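You operate a simulated robot arm through the tools that you are given. There is no shell and no other tool. Be economical: measure what you need, move in short steps, check, and stop when the job is done.

You are at the controls of a simulated robot arm. One attempt, no reset.

## Task
Open the tool drawer, put the push block on the top of the low cupboard away inside, then shut the drawer. Close the right sliding door. Take the token from the far end of the left bench and put it on top of the white stacked cups there. Put the red tumbler in the floor of the water tray. Fetch the purple pad and set it on the shelf under the wooden bench. Take the green tumbler and put it on the draining board. Open the glass door. Any order will do. Set down upright: push block, red tumbler, purple pad, green tumbler.

Only the result counts: the job must be done as asked and must still hold three seconds after the hand-in. Knocking over, shifting, dropping, spilling or breaking anything else fails it.

## Robot
A 7-joint arm with a two-finger parallel gripper on a trunk, on a base that drives. Base frame: it is fixed to the floor where the robot stands at the start and does not move with it; the origin is under the middle of the robot, x ahead of it, y to its left, z up. Lengths are in mm, angles in rad, forces in N, time in s.
Its first joint turns from -2.897 to 2.897 rad. Places, roughly: draining board [-3500, 100, 800]; floor of the water tray (20x20 cm) [-4260, 640, 440]; glass door [-2200, 2300, 1300]; green tumbler (7x7x11 cm) [-3400, -100, 1200]; purple pad (15x7x8 cm) [-2600, -400, 800]; push block (15x5x8 cm) [-3700, 2900, 800]; red tumbler (7x7x11 cm) [-2600, -200, 800]; right sliding door [-3600, 2800, 500]; shelf under the wooden bench [-2400, 1500, 300]; stacked cups [-1750, 3750, 750]; token [-2000, 3750, 750]; tool drawer [1000, -100, 500]; tools [1000, -100, 500]. Payload 3.43 kg.
Tool frame: the origin (TCP) lies between the finger pads and is the grasp point; the fingertips stand 30 mm ahead of it; z points along the fingers, y is the line along which they close. Largest opening 94 mm; finger width 28, thickness 10; the body of the gripper, 50 by 96 mm, starts 55 mm behind the TCP.
Orientation is that of the tool frame in the base frame, as a unit quaternion [x, y, z, w]. With the fingers straight down and closing along the base's y, the tool's x points along the base's -x, its y along +y and its z along -z.

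## Interface
- The arm moves only by the tool arm_command. Its argument "plan" is a list of rows, each an object of numbers (a shift or turn left out is 0, a gripper value left out holds the last): "x", "y", "z": the shift along the tool's x, y, z in units of 400 mm (1.0 is 400 mm); "ax", "ay", "az": the turn, a rotation vector about the tool's x, y, z in units of 120 degrees (1.0 is 120 degrees). In form: [{"x": .., "y": .., "z": .., "ax": .., "ay": .., "az": ..}, ...]. A call has 1 to 10 rows; each row is the pose to reach, as a shift and turn from the pose commanded when the call began, along the tool's axes at that moment. "jaw" is the finger opening in mm, from 0 to 94, set as the call begins (left out, the last holds). A call with a number of a shift or a turn outside -1 to 1 is refused whole. Rows are played at 5 a second. More than 50 mm and 0.15 rad between two rows, or a gripper value outside its range, and nothing of the call is played. A pose out of reach is approached as far as the arm can. The call stops where the force on the tool passes 40 N (or 10 N more than at its start, if that is more) or the arm is blocked; 0.2 s more then pass. Each finger travels about 45 mm/s and halts on what it meets, pressing with about 35 N; the grip force reading is that of the motor and also rises with nothing between the fingers. The clock runs only during rows and for 0.2 s after the last one: add rows that repeat a pose to give the fingers time. It gives the time, the measured TCP pose, the force on the tool (base axes), the opening and the grip force at its end, in the units of the frame above (readings bear some noise), with the torque about the TCP (base axes, N m) and any sound that the robot's microphone picked up.
- Cameras (640 x 400 px; columns grow to the right, rows downward): "scene" is now at [464.5, 134.1, 1323.1]; the picture's right is [-0.89, -0.45, 0.00], its down [-0.38, 0.76, -0.53] and it looks along [0.24, -0.47, -0.85] (base axes); focal length 274 px, centre (320, 200). "wrist" rides on the gripper at [76, 14, -102] in the tool frame; the picture's right is [-0.18, 0.98, 0.00], its down [-0.75, -0.14, -0.64] and it looks along [-0.63, -0.12, 0.77] (tool axes); focal length 243 px, centre (320, 200). There is no depth. A picture from a camera that has moved, and an enlarged one, comes with that camera's place and axes in the base frame and with its lens. The place of the scene camera against the robot may be out by one fixed shift of up to 18 mm in any direction.
- snapshot(camera): a new picture of that camera. It takes no simulated time.
- slide_trunk(by): slides the trunk up (or, below 0, down) by that many mm; the arm and the scene camera ride with it, the base frame stays. It gives what a move gives, with no picture.
- base_move(legs): drives the robot by 1 to 6 legs, each [ahead, left, turn to the left] in mm, mm and rad, along the robot's own axes; the way and the turn of a leg run together, so that a leg with both is an arc; at most 1500 mm and 3.142 rad a leg. The arm and the cameras ride along, it lands a little off, and it stops where it bumps. It gives what a move gives.
- pan_tilt(pan, tilt): turns the head with the scene camera to pan (to the left, within 1.798 rad either way) and tilt (down, from -0.506 to 1.204), counted from straight ahead of the robot. It gives what a move gives.
- zoom(camera, box): a new picture of the part [left, top, right, bottom] of that camera's present view, enlarged. It takes no simulated time.
- sign_off(): hands the job in; it is judged then, once.

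Go step by step. Nothing tells you exact positions but the pictures and the camera data: compare them with the known pose of the tool, close in by small moves and look again before you grip or let go. The budget is 207 turns and 184 pictures, counting those below and the enlarged ones. Unless the task says otherwise, let go and move clear before handing in, and close with one line.

The tools are called after "Emit:" as a command line: name --argument value ..., lists and objects as JSON in quotes. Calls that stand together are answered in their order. arm_command: Moves the arm, as the interface text tells. Its arguments: {"type":"object","properties":{"plan":{"type":"array"},"jaw":{"type":"number"}},"required":["plan"]} The other tools are called the same way: slide_trunk (by) slides the trunk up or down; base_move (legs) drives the base; pan_tilt (pan, tilt) turns the head that bears the scene camera; snapshot (camera) takes a picture; zoom (camera, box) takes an enlarged picture of a part of a camera's view; sign_off () hands the job in.

At the start:

```text
time: 0.0
tool_pos: [600.8, -261.6, 729.7]
orientation: [0.001, 1.0, 0.0, -0.001]
wrist_force: [0.0, -0.2, -0.4]
torque: [0.0, -0.04, 0.02]
gripper_width: 94.1
grip_force: 0.1
trunk travel left (down, up): [-398.0, 212.0]
robot x, y, heading: [-0.1, -3.9, 0.001]
head pan, tilt: [-1.107, 1.012]
```

scene: 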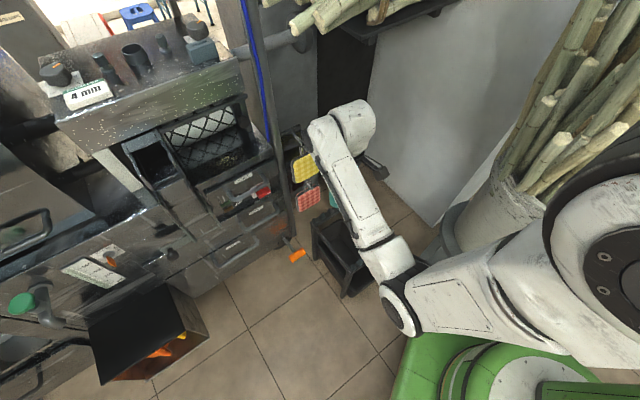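
wrist: 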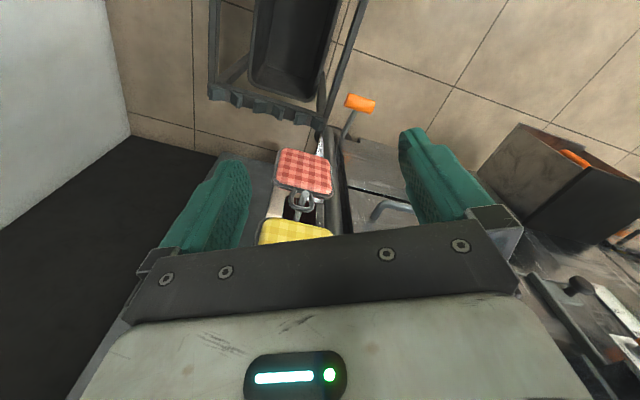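

I see a metal cabinet with drawers to the front right; the tool drawer should be near [1000,-100,500]. First I look straight ahead.

Emit:
pan_tilt --pan -0.1 --tilt 0.7

Emit:
snapshot --camera "scene"

```text
time: 1.3
tool_pos: [600.3, -261.2, 730.7]
orientation: [0.0, 1.0, 0.0, -0.001]
wrist_force: [-0.8, 0.8, 0.7]
torque: [-0.02, 0.0, 0.03]
gripper_width: 93.9
grip_force: 0.0
trunk travel left (down, up): [-398.0, 212.0]
robot x, y, heading: [-0.1, 1.4, 0.0]
head pan, tilt: [-0.099, 0.7]
```

```text
181 pictures are left
camera scene: at [518.2, 187.2, 1347.3], right [-0.1, -0.99, 0.0], down [-0.64, 0.06, -0.76], along [0.76, -0.08, -0.64], focal length 274 px, centre (320, 200)
```

scene: 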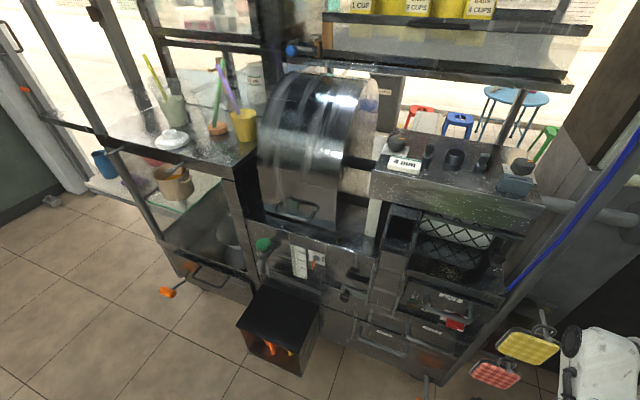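

The drawers with labels are at the right. I zoom in on them.

Emit:
zoom --camera "scene" --box '[340, 230, 540, 400]'

Emit:
zoom --camera "scene" --box '[240, 200, 400, 380]'

```text
2.35 times, centred on (440, 315) of scene
camera zoom: at [518.2, 187.2, 1347.3], right [-0.1, -0.99, 0.0], down [-0.64, 0.06, -0.76], along [0.76, -0.08, -0.64], focal length 644 px, centre (38, -71)
```

zoom: 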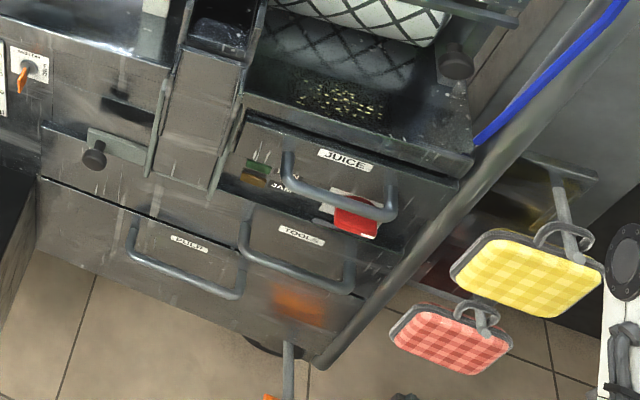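

```text
2.22 times, centred on (320, 290) of scene
camera zoom: at [518.2, 187.2, 1347.3], right [-0.1, -0.99, 0.0], down [-0.64, 0.06, -0.76], along [0.76, -0.08, -0.64], focal length 608 px, centre (320, 0)
```

zoom: 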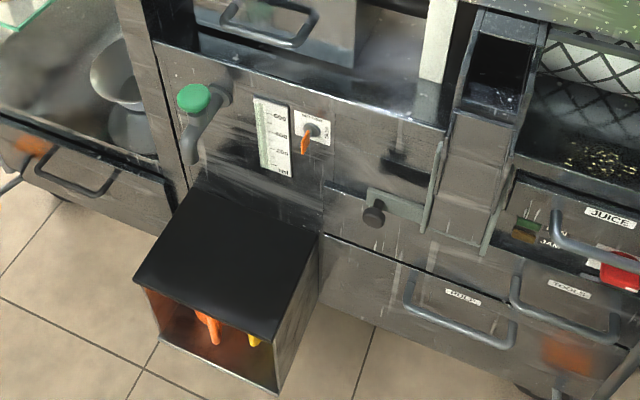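

The TOOLS drawer handle is under the JUICE one, with two hanging pads to its right. I raise the trunk to get a second view for triangulation.

Emit:
slide_trunk --by 205

Emit:
pan_tilt --pan -0.3 --tilt 0.95

Emit:
snapshot --camera "scene"

Emit:
zoom --camera "scene" --box '[320, 120, 520, 245]'

Emit:
snapshot --camera "wrist"

```text
time: 3.5
tool_pos: [599.5, -261.7, 936.2]
orientation: [0.0, 1.0, 0.0, -0.001]
wrist_force: [-0.4, -0.4, 0.1]
torque: [0.03, 0.03, 0.01]
gripper_width: 93.7
grip_force: 0.1
trunk travel left (down, up): [-603.0, 7.0]
robot x, y, heading: [2.1, 3.2, -0.0]
head pan, tilt: [-0.099, 0.7]
```

```text
time: 4.2
tool_pos: [599.6, -261.5, 935.3]
orientation: [0.0, 1.0, -0.001, 0.0]
wrist_force: [0.3, 0.2, -0.6]
torque: [0.02, 0.03, 0.0]
gripper_width: 93.8
grip_force: 0.1
trunk travel left (down, up): [-603.0, 7.0]
robot x, y, heading: [-0.8, -1.4, 0.002]
head pan, tilt: [-0.3, 0.949]
```

```text
178 pictures are left
camera scene: at [503.2, 174.2, 1532.6], right [-0.3, -0.96, 0.0], down [-0.78, 0.24, -0.58], along [0.56, -0.17, -0.81], focal length 274 px, centre (320, 200)
```

scene: 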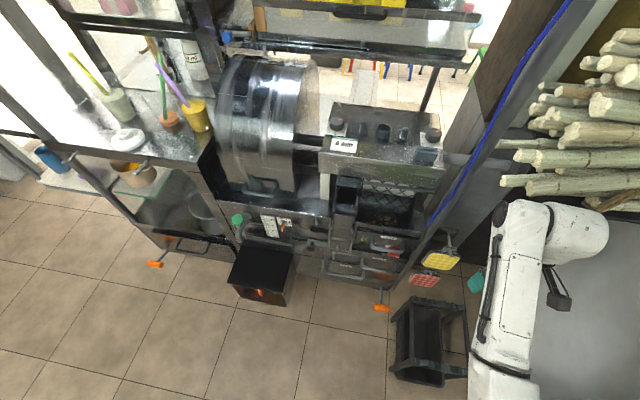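

```text
3.20 times, centred on (420, 182) of scene
camera zoom: at [503.2, 174.2, 1532.6], right [-0.3, -0.96, 0.0], down [-0.78, 0.24, -0.58], along [0.56, -0.17, -0.81], focal length 875 px, centre (0, 256)
```

zoom: 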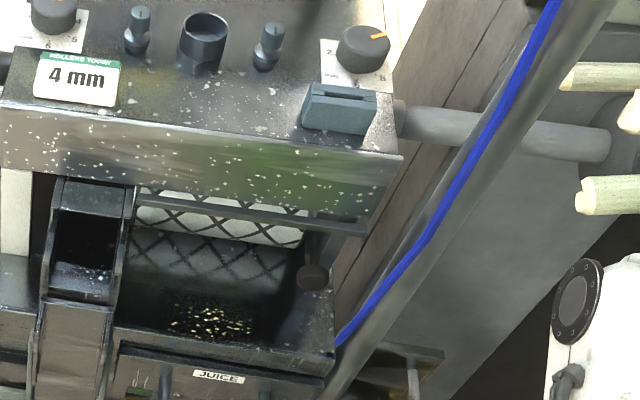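

```text
176 pictures are left
camera wrist: at [524.5, -247.4, 1038.4], right [0.18, 0.98, 0.0], down [0.75, -0.14, 0.64], along [0.63, -0.12, -0.77], focal length 243 px, centre (320, 200)
```

wrist: 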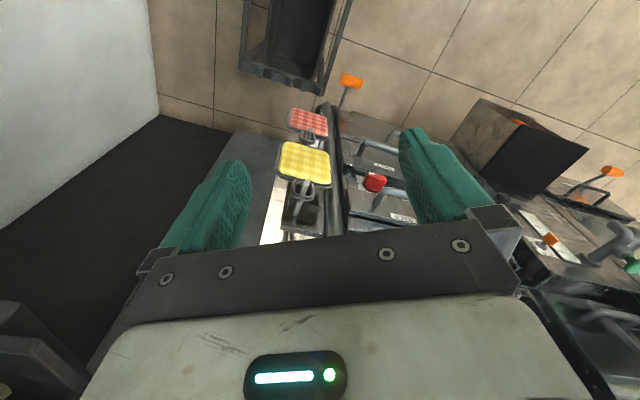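

JUICE label triangulates to about [837,-161,743], so the TOOLS handle bar is at roughly [790,-150,565]. I zoom the current view there.

Emit:
zoom --camera "scene" --box '[310, 220, 470, 320]'

Emit:
zoom --camera "wrist" --box '[270, 80, 450, 240]'

```text
4.00 times, centred on (390, 270) of scene
camera zoom: at [503.2, 174.2, 1532.6], right [-0.3, -0.96, 0.0], down [-0.78, 0.24, -0.58], along [0.56, -0.17, -0.81], focal length 1094 px, centre (40, -80)
```

zoom: 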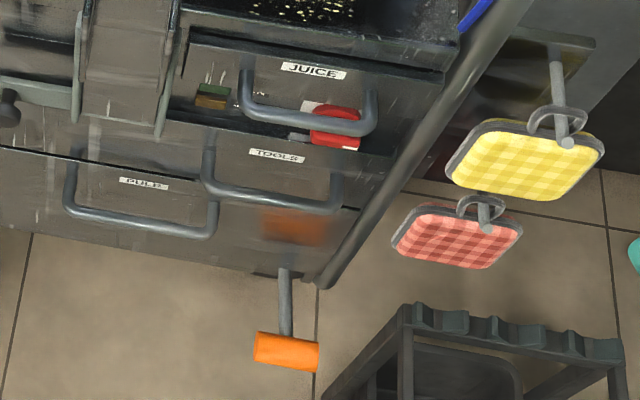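

```text
2.50 times, centred on (360, 160) of wrist
camera zoom: at [524.5, -247.4, 1038.4], right [0.18, 0.98, 0.0], down [0.75, -0.14, 0.64], along [0.63, -0.12, -0.77], focal length 606 px, centre (220, 300)
```

zoom: 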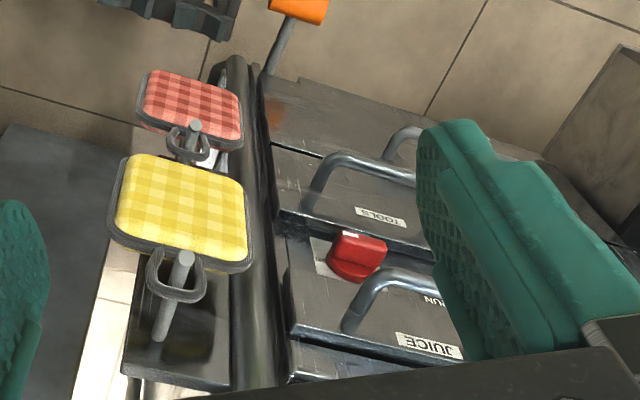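

The label triangulates well to [839,-161,570]; the cabinet face is yawed about 28°, with the handle bar centred near [808,-142,559]. I move the hand to the left of the robot's midline first so that the base can turn.

Emit:
arm_command --plan '[{"y": 0.07}, {"y": 0.14}, {"y": 0.21}, {"y": 0.28}, {"y": 0.35}, {"y": 0.42}, {"y": 0.49}, {"y": 0.56}, {"y": 0.62}, {"y": 0.65}]'

Emit:
base_move --legs '[[0, 0, -0.49], [0, 200, 0]]'

Emit:
snapshot --camera "scene"

```text
time: 6.5
tool_pos: [600.0, -1.2, 935.2]
orientation: [0.0, 1.0, 0.0, -0.001]
wrist_force: [0.1, -0.4, 0.5]
torque: [0.03, 0.04, 0.04]
gripper_width: 93.9
grip_force: 0.2
trunk travel left (down, up): [-603.0, 7.0]
robot x, y, heading: [1.2, -0.5, 0.002]
head pan, tilt: [-0.3, 0.949]
```

```text
time: 9.5
tool_pos: [623.7, -110.4, 934.4]
orientation: [0.247, 0.969, 0.0, -0.001]
wrist_force: [0.0, 0.3, -0.1]
torque: [0.0, 0.03, -0.01]
gripper_width: 93.8
grip_force: 0.1
trunk travel left (down, up): [-603.0, 7.0]
robot x, y, heading: [95.4, 180.4, -0.5]
head pan, tilt: [-0.3, 0.949]
```

```text
173 pictures are left
camera scene: at [621.0, 86.5, 1532.5], right [-0.72, -0.7, 0.0], down [-0.57, 0.58, -0.58], along [0.41, -0.42, -0.81], focal length 274 px, centre (320, 200)
```

scene: 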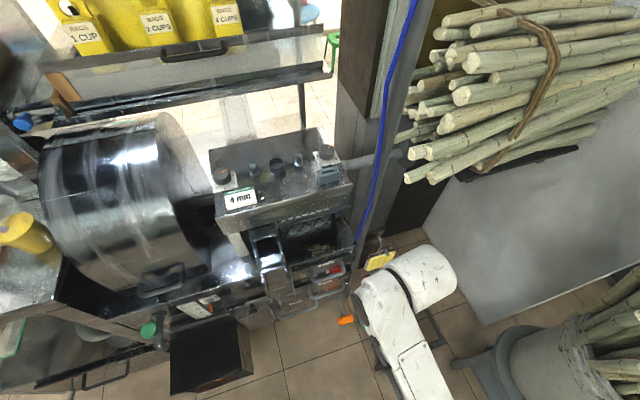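

The base is now square to the drawer face. I now turn the tool horizontal, fingers closing vertically, in two calls.

Emit:
arm_command --plan '[{"x": 0.02, "ax": -0.04, "ay": -0.04, "az": 0.04}, {"x": 0.04, "ax": -0.08, "ay": -0.08, "az": 0.08}, {"x": 0.06, "ax": -0.12, "ay": -0.12, "az": 0.12}, {"x": 0.08, "ax": -0.16, "ay": -0.16, "az": 0.16}, {"x": 0.1, "ax": -0.2, "ay": -0.2, "az": 0.2}, {"x": 0.12, "ax": -0.24, "ay": -0.24, "az": 0.24}, {"x": 0.14, "ax": -0.28, "ay": -0.28, "az": 0.28}, {"x": 0.16, "ax": -0.32, "ay": -0.32, "az": 0.32}, {"x": 0.18, "ax": -0.36, "ay": -0.36, "az": 0.36}, {"x": 0.2, "ax": -0.4, "ay": -0.4, "az": 0.4}]'

Emit:
arm_command --plan '[{"ax": -0.04, "ay": -0.04, "az": 0.04}, {"ax": -0.08, "ay": -0.08, "az": 0.08}, {"ax": -0.12, "ay": -0.12, "az": 0.12}, {"ax": -0.16, "ay": -0.16, "az": 0.16}, {"ax": -0.177, "ay": -0.177, "az": 0.177}]'

Emit:
snapshot --camera "wrist"

```text
time: 11.7
tool_pos: [552.3, -71.7, 936.1]
orientation: [0.557, 0.63, 0.276, 0.466]
wrist_force: [1.1, 0.1, 0.0]
torque: [-0.01, 0.01, 0.03]
gripper_width: 93.7
grip_force: 0.1
trunk travel left (down, up): [-603.0, 7.0]
robot x, y, heading: [96.1, 175.6, -0.501]
head pan, tilt: [-0.3, 0.949]
```

```text
time: 12.9
tool_pos: [553.3, -70.3, 934.1]
orientation: [0.608, 0.36, 0.36, 0.609]
wrist_force: [-0.5, -0.7, -0.4]
torque: [0.0, 0.01, 0.0]
gripper_width: 93.9
grip_force: 0.0
trunk travel left (down, up): [-603.0, 7.0]
robot x, y, heading: [97.7, 180.0, -0.499]
head pan, tilt: [-0.3, 0.949]
```

```text
172 pictures are left
camera wrist: at [499.9, 44.8, 950.3], right [-0.09, -0.16, 0.98], down [-0.92, -0.35, -0.14], along [0.37, -0.92, -0.12], focal length 243 px, centre (320, 200)
```

wrist: 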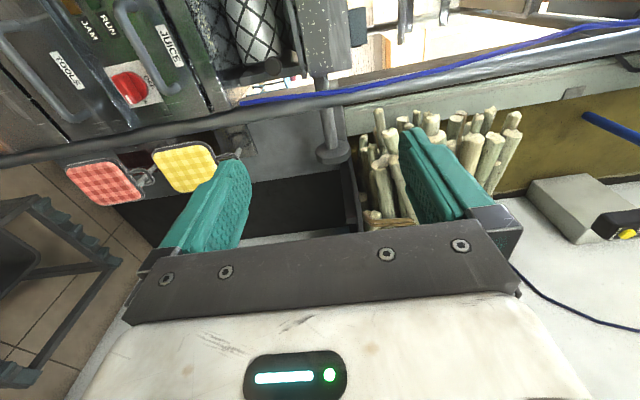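

The tool is horizontal. I shift it 59 mm left and lower the trunk to handle height, then look.

Emit:
arm_command --plan '[{"x": 0.08}, {"x": 0.147}]'

Emit:
slide_trunk --by -350

Emit:
snapshot --camera "wrist"

Emit:
snapshot --camera "scene"

```text
time: 13.5
tool_pos: [579.8, -21.7, 934.8]
orientation: [0.608, 0.361, 0.361, 0.608]
wrist_force: [0.1, -0.2, -0.2]
torque: [0.0, 0.01, 0.01]
gripper_width: 94.1
grip_force: 0.0
trunk travel left (down, up): [-603.0, 7.0]
robot x, y, heading: [99.2, 178.3, -0.497]
head pan, tilt: [-0.3, 0.949]
```

```text
time: 16.9
tool_pos: [580.5, -21.0, 583.9]
orientation: [0.608, 0.36, 0.361, 0.608]
wrist_force: [0.2, -0.6, -0.8]
torque: [-0.03, -0.02, 0.0]
gripper_width: 93.9
grip_force: 0.0
trunk travel left (down, up): [-253.0, 357.0]
robot x, y, heading: [99.1, 182.1, -0.498]
head pan, tilt: [-0.3, 0.949]
```

```text
171 pictures are left
camera wrist: at [526.4, 95.3, 600.4], right [-0.09, -0.16, 0.98], down [-0.92, -0.35, -0.14], along [0.37, -0.92, -0.12], focal length 243 px, centre (320, 200)
```

wrist: 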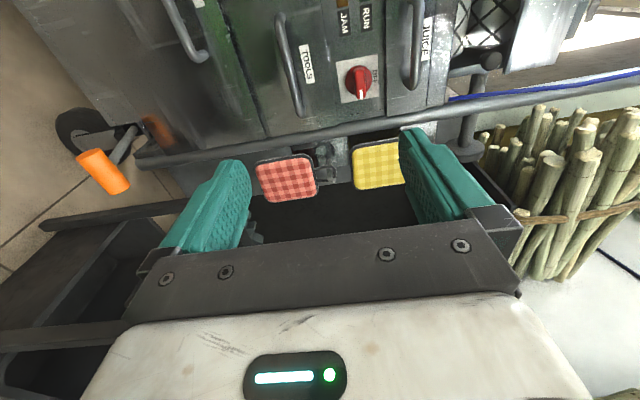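

```text
170 pictures are left
camera scene: at [620.9, 86.7, 1182.6], right [-0.72, -0.7, 0.0], down [-0.57, 0.58, -0.58], along [0.41, -0.42, -0.81], focal length 274 px, centre (320, 200)
```

scene: 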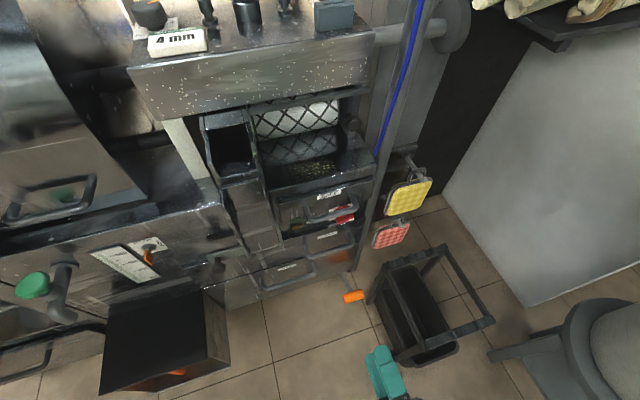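

The handle bar centres at about [812,-141,546]. I go down 38 mm and forward 180 mm, then check.

Emit:
arm_command --plan '[{"y": -0.095}, {"y": -0.095, "z": 0.1}, {"y": -0.095, "z": 0.2}, {"y": -0.095, "z": 0.3}, {"y": -0.095, "z": 0.4}, {"y": -0.095, "z": 0.45}]' --jaw 70

Emit:
snapshot --camera "wrist"

Emit:
snapshot --camera "scene"

```text
time: 18.3
tool_pos: [736.9, -106.9, 546.1]
orientation: [0.608, 0.362, 0.36, 0.608]
wrist_force: [-0.6, -0.1, 0.7]
torque: [0.0, 0.02, -0.01]
gripper_width: 70.2
grip_force: 0.1
trunk travel left (down, up): [-253.0, 357.0]
robot x, y, heading: [93.6, 178.3, -0.495]
head pan, tilt: [-0.3, 0.949]
```

```text
169 pictures are left
camera wrist: at [683.4, 9.1, 561.3], right [-0.09, -0.16, 0.98], down [-0.92, -0.35, -0.14], along [0.37, -0.92, -0.12], focal length 243 px, centre (320, 200)
```

wrist: 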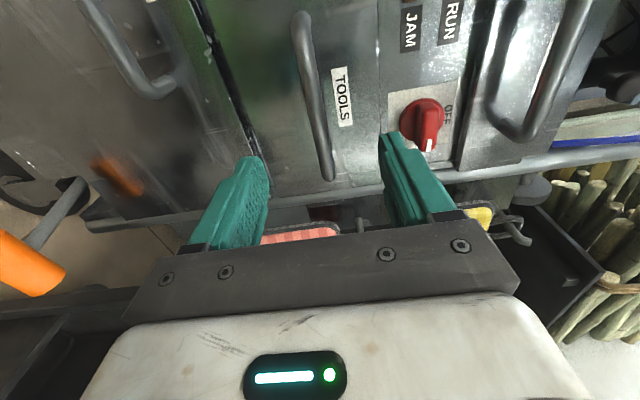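

```text
168 pictures are left
camera scene: at [620.9, 86.7, 1182.6], right [-0.72, -0.7, 0.0], down [-0.57, 0.58, -0.58], along [0.41, -0.42, -0.81], focal length 274 px, centre (320, 200)
```

scene: 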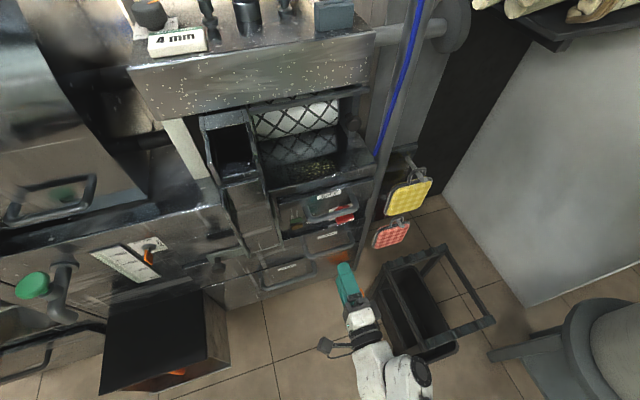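

The bar is at z≈547, right between the fingers; a red knob sits above, so I narrow the opening, advance 74 mm and check.

Emit:
arm_command --plan '[{"z": 0.0}, {"z": 0.05}, {"z": 0.1}, {"z": 0.15}, {"z": 0.185}]' --jaw 44

Emit:
snapshot --camera "wrist"

```text
time: 19.5
tool_pos: [803.0, -142.6, 546.4]
orientation: [0.609, 0.361, 0.361, 0.608]
wrist_force: [0.9, 0.2, 1.1]
torque: [0.01, -0.04, 0.0]
gripper_width: 43.9
grip_force: 0.1
trunk travel left (down, up): [-253.0, 357.0]
robot x, y, heading: [96.4, 182.7, -0.499]
head pan, tilt: [-0.3, 0.949]
```

```text
167 pictures are left
camera wrist: at [749.2, -26.8, 561.9], right [-0.09, -0.16, 0.98], down [-0.92, -0.35, -0.14], along [0.37, -0.92, -0.12], focal length 243 px, centre (320, 200)
```

wrist: 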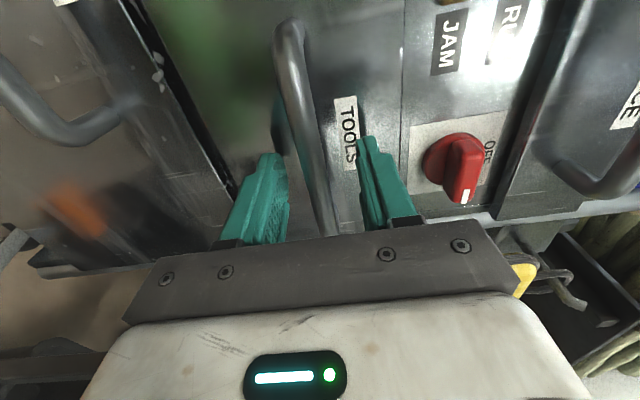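

The bar is between the fingers. I close and start pulling.

Emit:
arm_command --plan '[{}, {}, {}, {}]' --jaw 0

Emit:
arm_command --plan '[{"z": -0.025}, {"z": -0.05}, {"z": -0.075}, {"z": -0.1}, {"z": -0.1}]'

```text
time: 20.5
tool_pos: [802.5, -142.3, 545.1]
orientation: [0.609, 0.362, 0.36, 0.606]
wrist_force: [0.3, -0.7, -16.3]
torque: [0.13, 0.14, -0.01]
gripper_width: 12.7
grip_force: 45.4
trunk travel left (down, up): [-253.0, 357.0]
robot x, y, heading: [97.7, 177.1, -0.501]
head pan, tilt: [-0.3, 0.949]
```

```text
time: 21.7
tool_pos: [768.1, -124.3, 545.6]
orientation: [0.609, 0.361, 0.36, 0.608]
wrist_force: [-5.4, -6.7, -27.3]
torque: [0.25, 0.16, 0.61]
gripper_width: 12.8
grip_force: 44.8
trunk travel left (down, up): [-253.0, 357.0]
robot x, y, heading: [98.6, 183.8, -0.501]
head pan, tilt: [-0.3, 0.949]
```

The drawer follows. The grip is slightly high (downward force 27 N), so I ease down 4 mm and pull on.

Emit:
arm_command --plan '[{"y": -0.01}, {"y": -0.01, "x": -0.005, "z": -0.04}, {"y": -0.01, "x": -0.005, "z": -0.08}, {"y": -0.01, "x": -0.008, "z": -0.12}, {"y": -0.01, "x": -0.01, "z": -0.16}, {"y": -0.01, "x": -0.01, "z": -0.2}, {"y": -0.01, "x": -0.01, "z": -0.2}]'

Emit:
snapshot --camera "scene"

```text
time: 23.3
tool_pos: [696.7, -87.7, 545.1]
orientation: [0.607, 0.362, 0.363, 0.608]
wrist_force: [2.7, 5.3, 9.0]
torque: [-0.01, -0.15, -0.61]
gripper_width: 12.9
grip_force: 45.4
trunk travel left (down, up): [-253.0, 357.0]
robot x, y, heading: [100.7, 178.4, -0.499]
head pan, tilt: [-0.3, 0.949]
```

```text
166 pictures are left
camera scene: at [620.9, 87.2, 1182.7], right [-0.72, -0.7, 0.0], down [-0.57, 0.58, -0.58], along [0.41, -0.42, -0.81], focal length 274 px, centre (320, 200)
```

scene: 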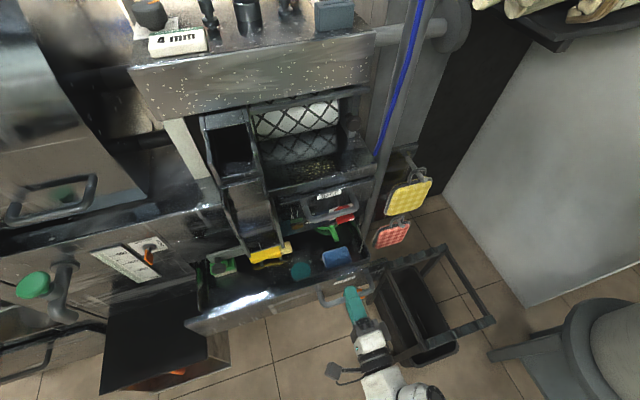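

The drawer is opening (tools inside). I pull another 120 mm.

Emit:
arm_command --plan '[{"z": -0.04}, {"z": -0.08}, {"z": -0.12}, {"z": -0.16}, {"z": -0.2}, {"z": -0.24}, {"z": -0.28}, {"z": -0.3}, {"z": -0.3}]'

Emit:
snapshot --camera "scene"

```text
time: 25.3
tool_pos: [591.8, -30.6, 544.4]
orientation: [0.606, 0.361, 0.363, 0.609]
wrist_force: [5.6, 9.9, 37.0]
torque: [-0.17, -0.3, -0.48]
gripper_width: 13.0
grip_force: 44.7
trunk travel left (down, up): [-253.0, 357.0]
robot x, y, heading: [95.9, 175.8, -0.503]
head pan, tilt: [-0.3, 0.949]
```

```text
165 pictures are left
camera scene: at [620.4, 87.1, 1183.1], right [-0.72, -0.7, 0.0], down [-0.57, 0.58, -0.58], along [0.41, -0.42, -0.81], focal length 274 px, centre (320, 200)
```

scene: 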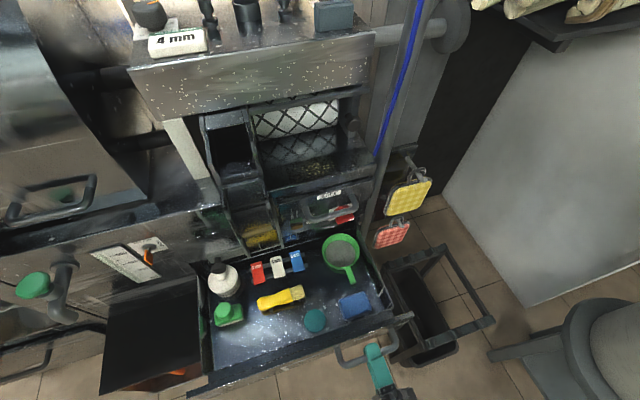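

The drawer is well open with free room in the front middle. I release, back off and lift.

Emit:
arm_command --plan '[{"y": 0.008}, {"y": 0.008}, {"y": 0.008}, {"y": 0.008, "z": -0.08}, {"y": 0.008, "z": -0.16}, {"y": 0.008, "z": -0.24}, {"y": 0.008, "z": -0.3}]' --jaw 50

Emit:
zoom --camera "scene" --box '[170, 210, 430, 400]'

```text
time: 26.9
tool_pos: [482.8, 28.1, 547.3]
orientation: [0.608, 0.362, 0.36, 0.608]
wrist_force: [-0.4, 0.1, -0.8]
torque: [-0.03, -0.01, 0.03]
gripper_width: 50.2
grip_force: 0.0
trunk travel left (down, up): [-253.0, 357.0]
robot x, y, heading: [97.3, 182.2, -0.497]
head pan, tilt: [-0.3, 0.949]
```

```text
2.11 times, centred on (300, 305) of scene
camera zoom: at [621.0, 86.7, 1182.5], right [-0.72, -0.7, 0.0], down [-0.57, 0.58, -0.58], along [0.41, -0.42, -0.81], focal length 576 px, centre (362, -21)
```

zoom: 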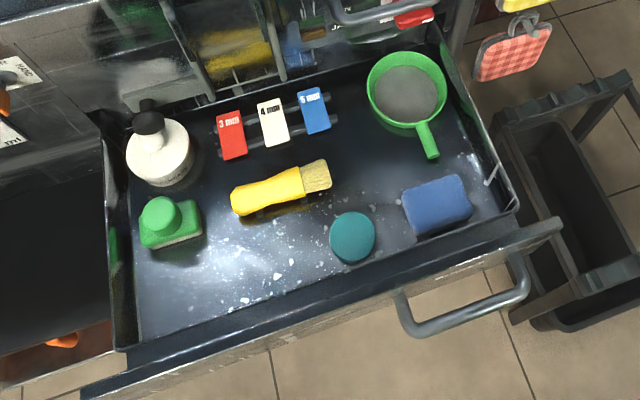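

Free space is confirmed at the front left-centre of the drawer. I raise the trunk and return the tool to pointing down.

Emit:
slide_trunk --by 300

Emit:
arm_command --plan '[{"ax": 0.04, "ay": 0.04, "az": -0.04}, {"ax": 0.08, "ay": 0.08, "az": -0.08}, {"ax": 0.12, "ay": 0.12, "az": -0.12}, {"ax": 0.16, "ay": 0.16, "az": -0.16}, {"ax": 0.2, "ay": 0.2, "az": -0.2}, {"ax": 0.24, "ay": 0.24, "az": -0.24}, {"ax": 0.28, "ay": 0.28, "az": -0.28}, {"ax": 0.32, "ay": 0.32, "az": -0.32}, {"ax": 0.36, "ay": 0.36, "az": -0.36}, {"ax": 0.4, "ay": 0.4, "az": -0.4}]'

Emit:
arm_command --plan '[{"ax": 0.04, "ay": 0.04, "az": -0.04}, {"ax": 0.08, "ay": 0.08, "az": -0.08}, {"ax": 0.12, "ay": 0.12, "az": -0.12}, {"ax": 0.16, "ay": 0.16, "az": -0.16}, {"ax": 0.177, "ay": 0.177, "az": -0.177}]'

Emit:
pan_tilt --pan 1.7 --tilt 0.3

Emit:
snapshot --camera "scene"

```text
time: 29.9
tool_pos: [483.7, 28.2, 847.4]
orientation: [0.608, 0.361, 0.361, 0.608]
wrist_force: [-0.1, 0.0, 0.5]
torque: [0.0, 0.0, 0.02]
gripper_width: 50.0
grip_force: 0.1
trunk travel left (down, up): [-553.0, 57.0]
robot x, y, heading: [98.3, 181.3, -0.498]
head pan, tilt: [-0.3, 0.949]
```

```text
time: 32.1
tool_pos: [483.2, 28.0, 846.2]
orientation: [0.411, 0.875, 0.131, 0.22]
wrist_force: [-0.5, 0.8, -1.2]
torque: [0.01, 0.0, 0.01]
gripper_width: 50.1
grip_force: 0.1
trunk travel left (down, up): [-553.0, 57.0]
robot x, y, heading: [96.5, 176.3, -0.499]
head pan, tilt: [-0.3, 0.949]
```

```text
time: 33.3
tool_pos: [483.2, 28.7, 849.3]
orientation: [0.247, 0.969, -0.001, -0.001]
wrist_force: [-0.4, -0.3, 0.3]
torque: [0.05, -0.02, 0.02]
gripper_width: 50.2
grip_force: 0.0
trunk travel left (down, up): [-553.0, 57.0]
robot x, y, heading: [97.6, 181.5, -0.495]
head pan, tilt: [-0.3, 0.949]
```

```text
time: 35.2
tool_pos: [482.5, 27.9, 847.6]
orientation: [0.248, 0.969, 0.0, 0.0]
wrist_force: [-0.2, 0.0, 0.1]
torque: [0.01, -0.02, 0.03]
gripper_width: 49.9
grip_force: 0.1
trunk travel left (down, up): [-553.0, 57.0]
robot x, y, heading: [98.5, 180.5, -0.501]
head pan, tilt: [1.7, 0.3]
```

```text
163 pictures are left
camera scene: at [604.1, 225.9, 1538.4], right [0.93, -0.36, 0.0], down [-0.11, -0.28, -0.96], along [0.35, 0.89, -0.3], focal length 274 px, centre (320, 200)
```

scene: 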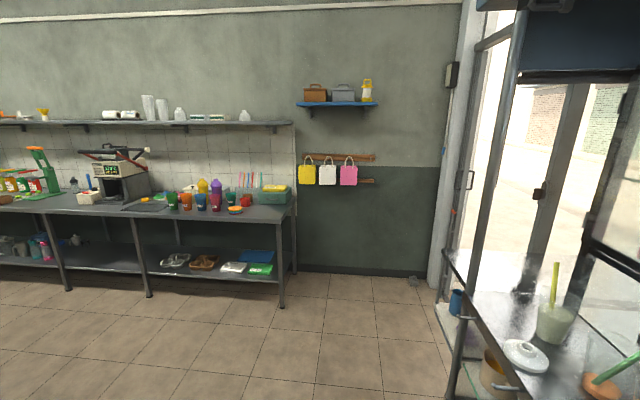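

Looking left I see a long bench with tumblers against a grey wall, free floor between. I look to the right-rear before moving.

Emit:
pan_tilt --pan -1.79 --tilt 0.6

Emit:
snapshot --camera "scene"

```text
time: 38.2
tool_pos: [483.9, 28.3, 847.2]
orientation: [0.247, 0.969, 0.0, 0.0]
wrist_force: [-0.3, 0.1, 0.5]
torque: [0.01, 0.01, 0.01]
gripper_width: 49.8
grip_force: 0.0
trunk travel left (down, up): [-553.0, 57.0]
robot x, y, heading: [100.8, 174.1, -0.499]
head pan, tilt: [-1.791, 0.6]
```

```text
162 pictures are left
camera scene: at [512.1, 72.3, 1511.0], right [-0.75, 0.66, 0.0], down [0.37, 0.43, -0.83], along [-0.54, -0.62, -0.56], focal length 274 px, centre (320, 200)
```

scene: 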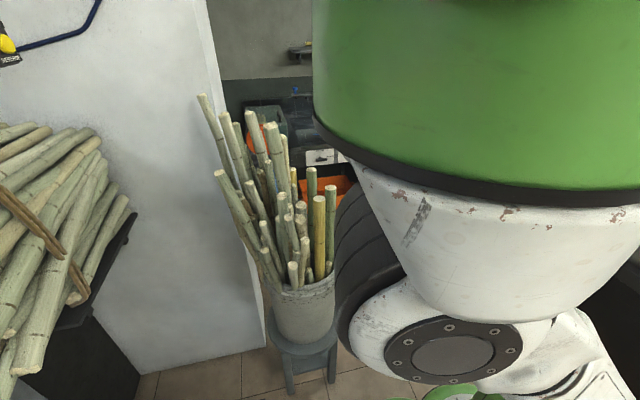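

A stool with stalks is on the right, so I turn left, away from it, after stepping a little left.

Emit:
base_move --legs '[[0, 150, 0], [0, 0, 1.6]]'

Emit:
pan_tilt --pan 1.3 --tilt 0.3

Emit:
snapshot --camera "scene"

```text
time: 43.4
tool_pos: [312.1, 698.7, 848.1]
orientation: [-0.517, 0.856, 0.0, 0.0]
wrist_force: [0.7, -0.2, 0.1]
torque: [-0.01, -0.02, -0.02]
gripper_width: 50.3
grip_force: 0.0
trunk travel left (down, up): [-553.0, 57.0]
robot x, y, heading: [169.2, 306.0, 1.089]
head pan, tilt: [-1.791, 0.6]
```

```text
time: 46.0
tool_pos: [312.0, 698.5, 848.4]
orientation: [-0.517, 0.856, 0.0, -0.001]
wrist_force: [0.9, 1.0, -0.1]
torque: [0.0, 0.02, 0.0]
gripper_width: 49.8
grip_force: 0.1
trunk travel left (down, up): [-553.0, 57.0]
robot x, y, heading: [167.9, 310.7, 1.083]
head pan, tilt: [1.3, 0.3]
```

```text
161 pictures are left
camera scene: at [125.2, 856.5, 1538.4], right [0.69, 0.73, 0.0], down [0.22, -0.2, -0.96], along [-0.7, 0.65, -0.3], focal length 274 px, centre (320, 200)
```

scene: 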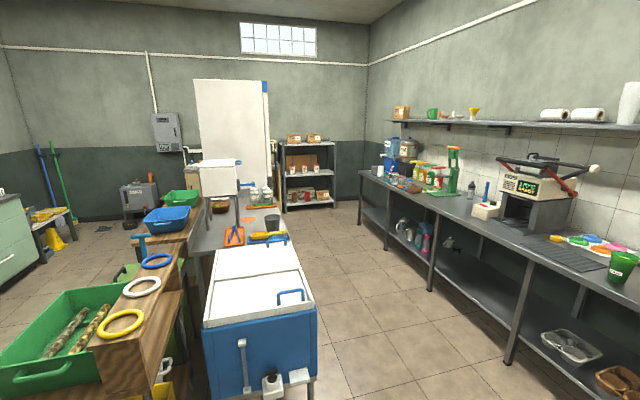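

I now see the room: a freezer and island benches ahead, a long bench on the right wall, cabinets beyond. I zoom for details.

Emit:
zoom --camera "scene" --box '[110, 70, 370, 250]'

Emit:
zoom --camera "scene" --box '[350, 90, 640, 280]'

Emit:
zoom --camera "scene" --box '[0, 140, 320, 400]'

```text
2.22 times, centred on (240, 160) of scene
camera zoom: at [125.2, 856.5, 1538.4], right [0.69, 0.73, 0.0], down [0.22, -0.2, -0.96], along [-0.7, 0.65, -0.3], focal length 608 px, centre (498, 289)
```

zoom: 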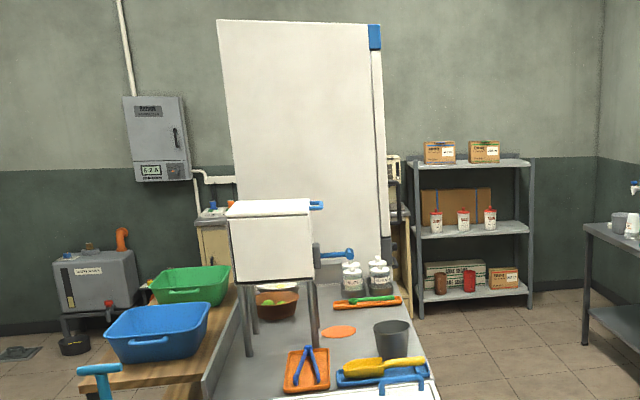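

```text
2.11 times, centred on (495, 185) of scene
camera zoom: at [125.2, 856.5, 1538.4], right [0.69, 0.73, 0.0], down [0.22, -0.2, -0.96], along [-0.7, 0.65, -0.3], focal length 576 px, centre (-48, 232)
```

zoom: 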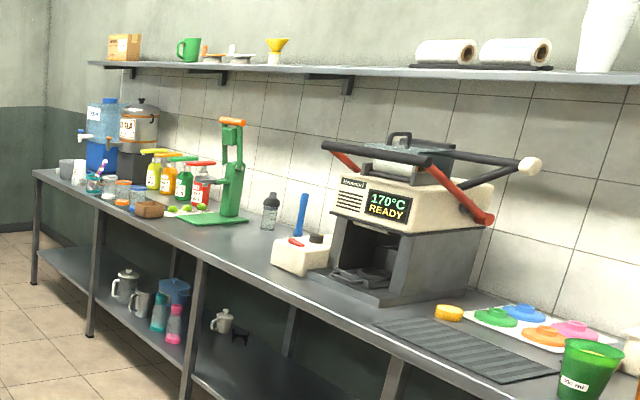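

```text
1.54 times, centred on (160, 270) of scene
camera zoom: at [125.2, 856.5, 1538.4], right [0.69, 0.73, 0.0], down [0.22, -0.2, -0.96], along [-0.7, 0.65, -0.3], focal length 421 px, centre (566, 92)
```

zoom: 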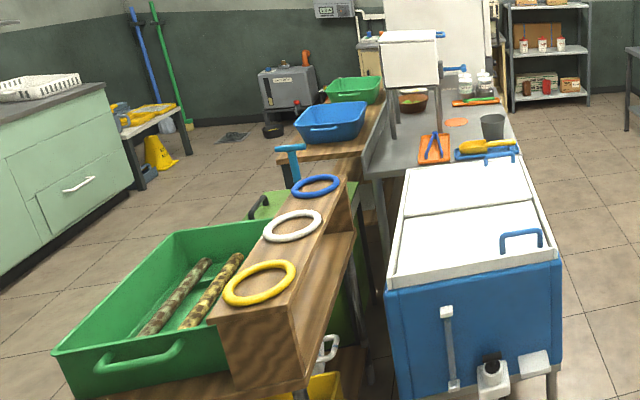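

The room is yawed about 28° in the base frame, so facing the left bench is my present heading. I drive ahead into the aisle between freezer and bench, then sideways toward the bench's far end.

Emit:
base_move --legs '[[1250, 0, 0], [0, 1500, 0], [0, 1500, 0]]'

Emit:
pan_tilt --pan 0.3 --tilt 0.6

Emit:
snapshot --camera "scene"

Emit:
snapshot --camera "wrist"

```text
time: 64.6
tool_pos: [-1592.7, 2979.1, 847.6]
orientation: [-0.557, 0.831, 0.001, -0.001]
wrist_force: [0.3, 0.1, -0.1]
torque: [-0.02, 0.03, 0.01]
gripper_width: 49.9
grip_force: 0.0
trunk travel left (down, up): [-553.0, 57.0]
robot x, y, heading: [-1701.7, 2579.3, 1.179]
head pan, tilt: [1.3, 0.3]
stopped in leg 3: the robot was blocked; the commanded pose is now the measured one
```

```text
time: 65.8
tool_pos: [-1593.0, 2978.6, 847.4]
orientation: [-0.556, 0.831, 0.001, 0.0]
wrist_force: [0.5, 0.2, -0.4]
torque: [0.0, -0.01, 0.03]
gripper_width: 50.0
grip_force: 0.0
trunk travel left (down, up): [-553.0, 57.0]
robot x, y, heading: [-1702.3, 2580.3, 1.177]
head pan, tilt: [0.3, 0.6]
```

```text
157 pictures are left
camera scene: at [-1708.8, 3150.1, 1511.7], right [1.0, -0.09, 0.0], down [-0.05, -0.56, -0.83], along [0.07, 0.82, -0.56], focal length 274 px, centre (320, 200)
```

scene: 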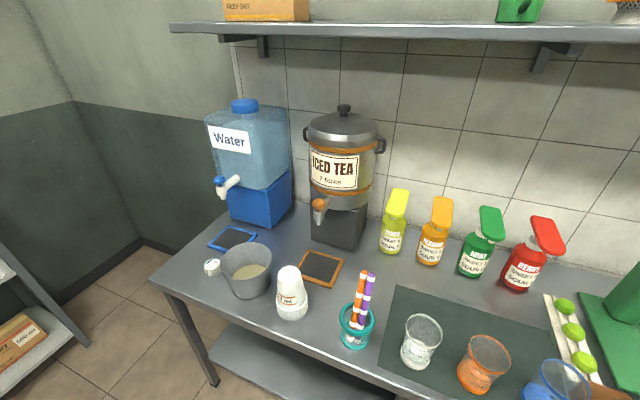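

```text
156 pictures are left
camera wrist: at [-1634.6, 2914.6, 950.8], right [-0.84, 0.54, 0.0], down [0.42, 0.64, 0.64], along [0.35, 0.54, -0.77], focal length 243 px, centre (320, 200)
```

wrist: 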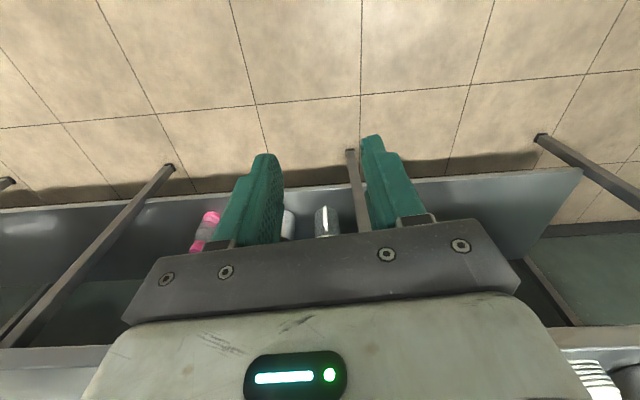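

I was stopped by something on my left. I look there before anything else; the cups and a small token are visible at the bench's far end.

Emit:
pan_tilt --pan 1.79 --tilt 0.9

Emit:
snapshot --camera "scene"

Emit:
pan_tilt --pan 1.79 --tilt 0.2

Emit:
snapshot --camera "scene"

```text
time: 67.4
tool_pos: [-1593.9, 2979.9, 847.3]
orientation: [-0.556, 0.831, 0.002, -0.001]
wrist_force: [-0.6, 0.1, -0.1]
torque: [0.01, -0.01, -0.05]
gripper_width: 50.2
grip_force: 0.1
trunk travel left (down, up): [-553.0, 57.0]
robot x, y, heading: [-1704.7, 2581.6, 1.179]
head pan, tilt: [1.791, 0.901]
```

```text
155 pictures are left
camera scene: at [-1791.3, 3074.8, 1487.2], right [0.17, 0.99, 0.0], down [0.77, -0.13, -0.62], along [-0.62, 0.11, -0.78], focal length 274 px, centre (320, 200)
```

scene: 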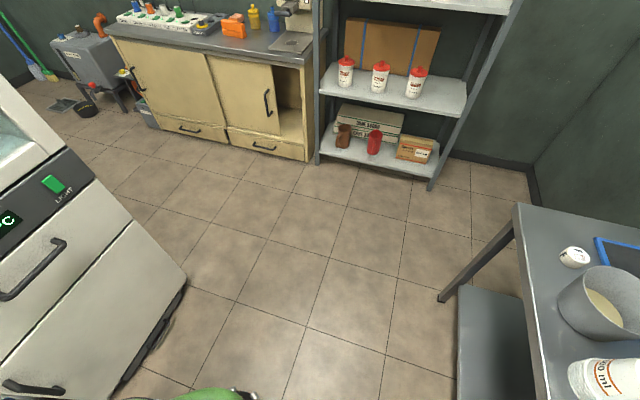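

```text
time: 68.5
tool_pos: [-1593.0, 2978.8, 846.6]
orientation: [-0.556, 0.831, 0.001, 0.0]
wrist_force: [0.3, 0.0, 0.4]
torque: [0.0, 0.0, 0.01]
gripper_width: 50.0
grip_force: 0.1
trunk travel left (down, up): [-553.0, 57.0]
robot x, y, heading: [-1701.5, 2582.7, 1.181]
head pan, tilt: [1.791, 0.201]
```

```text
154 pictures are left
camera scene: at [-1808.5, 3077.7, 1548.8], right [0.17, 0.99, 0.0], down [0.19, -0.03, -0.98], along [-0.97, 0.17, -0.2], focal length 274 px, centre (320, 200)
```

scene: 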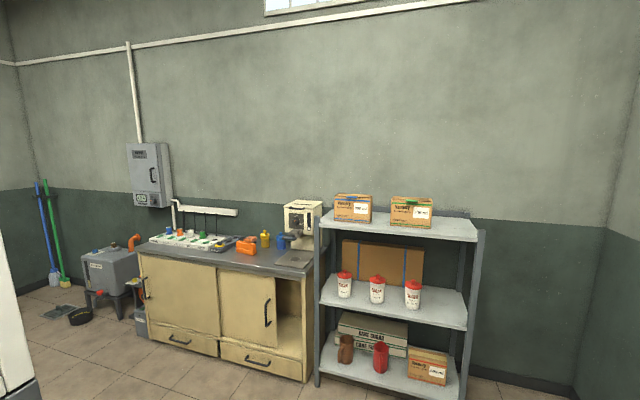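

The base brushed the corner of the tall glass-door unit. I move forward away from it, square the heading and continue left to the bench end.

Emit:
base_move --legs '[[150, 0, 0], [0, 0, -0.108], [0, 450, 0]]'

Emit:
pan_tilt --pan 0.1 --tilt 0.9

Emit:
snapshot --camera "scene"

Emit:
snapshot --camera "wrist"

```text
time: 70.3
tool_pos: [-1526.6, 3113.3, 847.6]
orientation: [-0.549, 0.836, 0.001, 0.0]
wrist_force: [0.2, 0.1, 0.8]
torque: [0.0, 0.05, -0.02]
gripper_width: 49.8
grip_force: 0.0
trunk travel left (down, up): [-553.0, 57.0]
robot x, y, heading: [-1639.8, 2716.8, 1.164]
head pan, tilt: [1.791, 0.201]
stopped in leg 2: the robot was blocked; the commanded pose is now the measured one
```

```text
time: 72.0
tool_pos: [-1524.5, 3113.2, 847.8]
orientation: [-0.548, 0.837, 0.001, -0.001]
wrist_force: [-0.1, -1.3, 1.1]
torque: [-0.01, 0.02, -0.05]
gripper_width: 50.0
grip_force: 0.1
trunk travel left (down, up): [-553.0, 57.0]
robot x, y, heading: [-1640.3, 2717.2, 1.157]
head pan, tilt: [0.099, 0.901]
```

```text
153 pictures are left
camera scene: at [-1624.6, 3269.6, 1486.8], right [0.95, -0.3, 0.0], down [-0.24, -0.75, -0.62], along [0.19, 0.59, -0.78], focal length 274 px, centre (320, 200)
```

scene: 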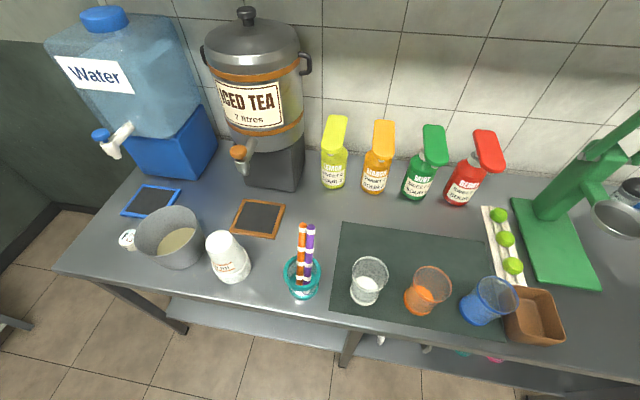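

```text
152 pictures are left
camera wrist: at [-1568.1, 3048.9, 950.8], right [-0.83, 0.56, 0.0], down [0.43, 0.63, 0.64], along [0.36, 0.53, -0.77], focal length 243 px, centre (320, 200)
```

wrist: 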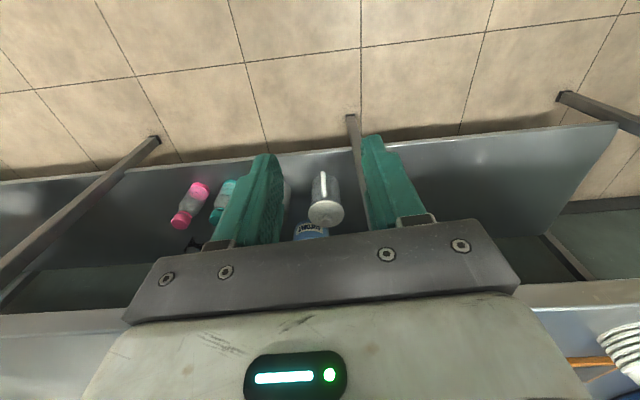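

Turning is still blocked by something I can't see. I look to the right and rear.

Emit:
pan_tilt --pan -1.79 --tilt 0.8

Emit:
snapshot --camera "scene"

Emit:
pan_tilt --pan 1.79 --tilt 1.2

Emit:
snapshot --camera "scene"

```text
time: 73.9
tool_pos: [-1524.2, 3112.5, 848.3]
orientation: [-0.547, 0.837, 0.001, -0.001]
wrist_force: [-0.1, -0.3, 1.3]
torque: [0.0, 0.02, -0.03]
gripper_width: 50.0
grip_force: 0.0
trunk travel left (down, up): [-553.0, 57.0]
robot x, y, heading: [-1642.7, 2714.8, 1.164]
head pan, tilt: [-1.791, 0.799]
```

```text
151 pictures are left
camera scene: at [-1582.3, 3150.4, 1494.4], right [-0.59, -0.81, 0.0], down [-0.58, 0.42, -0.69], along [0.56, -0.41, -0.72], focal length 274 px, centre (320, 200)
```

scene: 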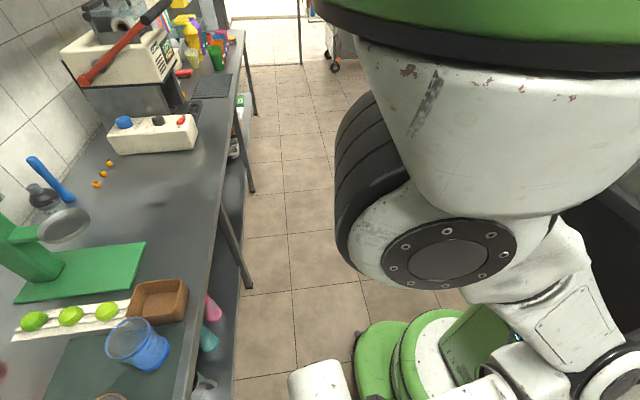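

```text
time: 76.9
tool_pos: [-1525.6, 3113.2, 848.2]
orientation: [-0.548, 0.837, 0.001, 0.0]
wrist_force: [-0.7, -0.3, 0.3]
torque: [0.02, 0.03, -0.01]
gripper_width: 50.2
grip_force: 0.1
trunk travel left (down, up): [-553.0, 57.0]
robot x, y, heading: [-1638.6, 2712.8, 1.158]
head pan, tilt: [1.791, 1.201]
```

```text
150 pictures are left
camera scene: at [-1702.3, 3208.8, 1467.2], right [0.19, 0.98, 0.0], down [0.91, -0.18, -0.37], along [-0.36, 0.07, -0.93], focal length 274 px, centre (320, 200)
```

scene: 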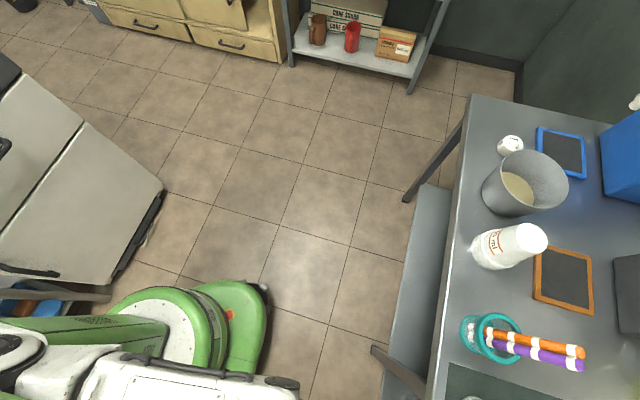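

The folded elbow seems to stick out behind the robot and touch the unit. I extend the hand 150 mm forward (still short of the bench) to draw the elbow in, then retry with a small turn.

Emit:
arm_command --plan '[{"x": -0.08}, {"x": -0.16}, {"x": -0.24}, {"x": -0.32}, {"x": -0.38}]'

Emit:
base_move --legs '[[0, 0, -0.09]]'

Emit:
snapshot --camera "scene"

```text
time: 78.1
tool_pos: [-1464.5, 3254.4, 847.0]
orientation: [-0.549, 0.836, 0.0, -0.001]
wrist_force: [-0.2, -0.4, 0.3]
torque: [0.0, 0.03, 0.04]
gripper_width: 50.0
grip_force: 0.1
trunk travel left (down, up): [-553.0, 57.0]
robot x, y, heading: [-1642.7, 2713.4, 1.163]
head pan, tilt: [1.791, 1.201]
```

```text
time: 78.8
tool_pos: [-1463.6, 3254.1, 849.0]
orientation: [-0.549, 0.836, 0.0, -0.001]
wrist_force: [0.9, 0.3, -1.4]
torque: [0.02, 0.03, 0.0]
gripper_width: 49.9
grip_force: 0.1
trunk travel left (down, up): [-553.0, 57.0]
robot x, y, heading: [-1642.5, 2717.4, 1.158]
head pan, tilt: [1.791, 1.201]
stopped in leg 1: the robot was blocked; the commanded pose is now the measured one
```

```text
149 pictures are left
camera scene: at [-1702.8, 3208.9, 1467.0], right [0.19, 0.98, 0.0], down [0.91, -0.18, -0.36], along [-0.36, 0.07, -0.93], focal length 274 px, centre (320, 200)
```

scene: 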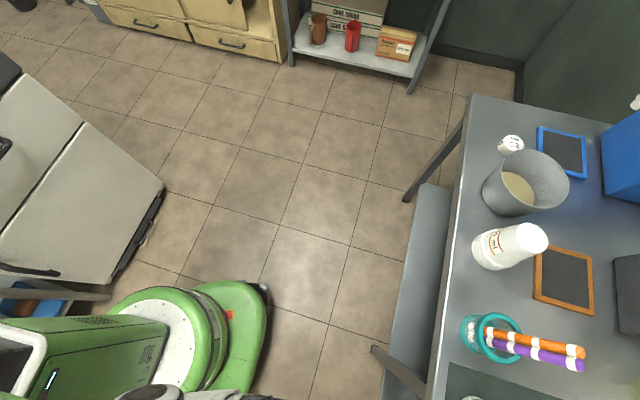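

The elbow is clear; it is the long rear of the base that touches the island. I draw the hand back a little, raise the trunk and move further from the island before turning.

Emit:
slide_trunk --by 55

Emit:
arm_command --plan '[{"x": 0.08}, {"x": 0.16}, {"x": 0.24}, {"x": 0.32}]'

Emit:
base_move --legs '[[130, 0, 0], [0, 0, -0.09]]'

```text
time: 79.7
tool_pos: [-1463.5, 3253.2, 903.5]
orientation: [-0.547, 0.837, 0.001, 0.0]
wrist_force: [-0.1, 0.0, 0.8]
torque: [0.0, -0.04, -0.01]
gripper_width: 49.9
grip_force: 0.0
trunk travel left (down, up): [-608.0, 2.0]
robot x, y, heading: [-1636.8, 2716.8, 1.157]
head pan, tilt: [1.791, 1.201]
```

```text
time: 80.7
tool_pos: [-1513.9, 3138.3, 901.4]
orientation: [-0.547, 0.837, 0.001, -0.001]
wrist_force: [0.0, -0.8, 0.6]
torque: [0.0, 0.02, 0.0]
gripper_width: 50.0
grip_force: 0.0
trunk travel left (down, up): [-608.0, 2.0]
robot x, y, heading: [-1638.7, 2718.9, 1.161]
head pan, tilt: [1.791, 1.201]
```

```text
time: 82.5
tool_pos: [-1426.7, 3245.8, 900.8]
orientation: [-0.508, 0.861, 0.0, 0.0]
wrist_force: [0.4, 0.0, 0.1]
torque: [0.0, 0.0, 0.01]
gripper_width: 50.2
grip_force: 0.1
trunk travel left (down, up): [-608.0, 2.0]
robot x, y, heading: [-1588.8, 2835.3, 1.069]
head pan, tilt: [1.791, 1.201]
```

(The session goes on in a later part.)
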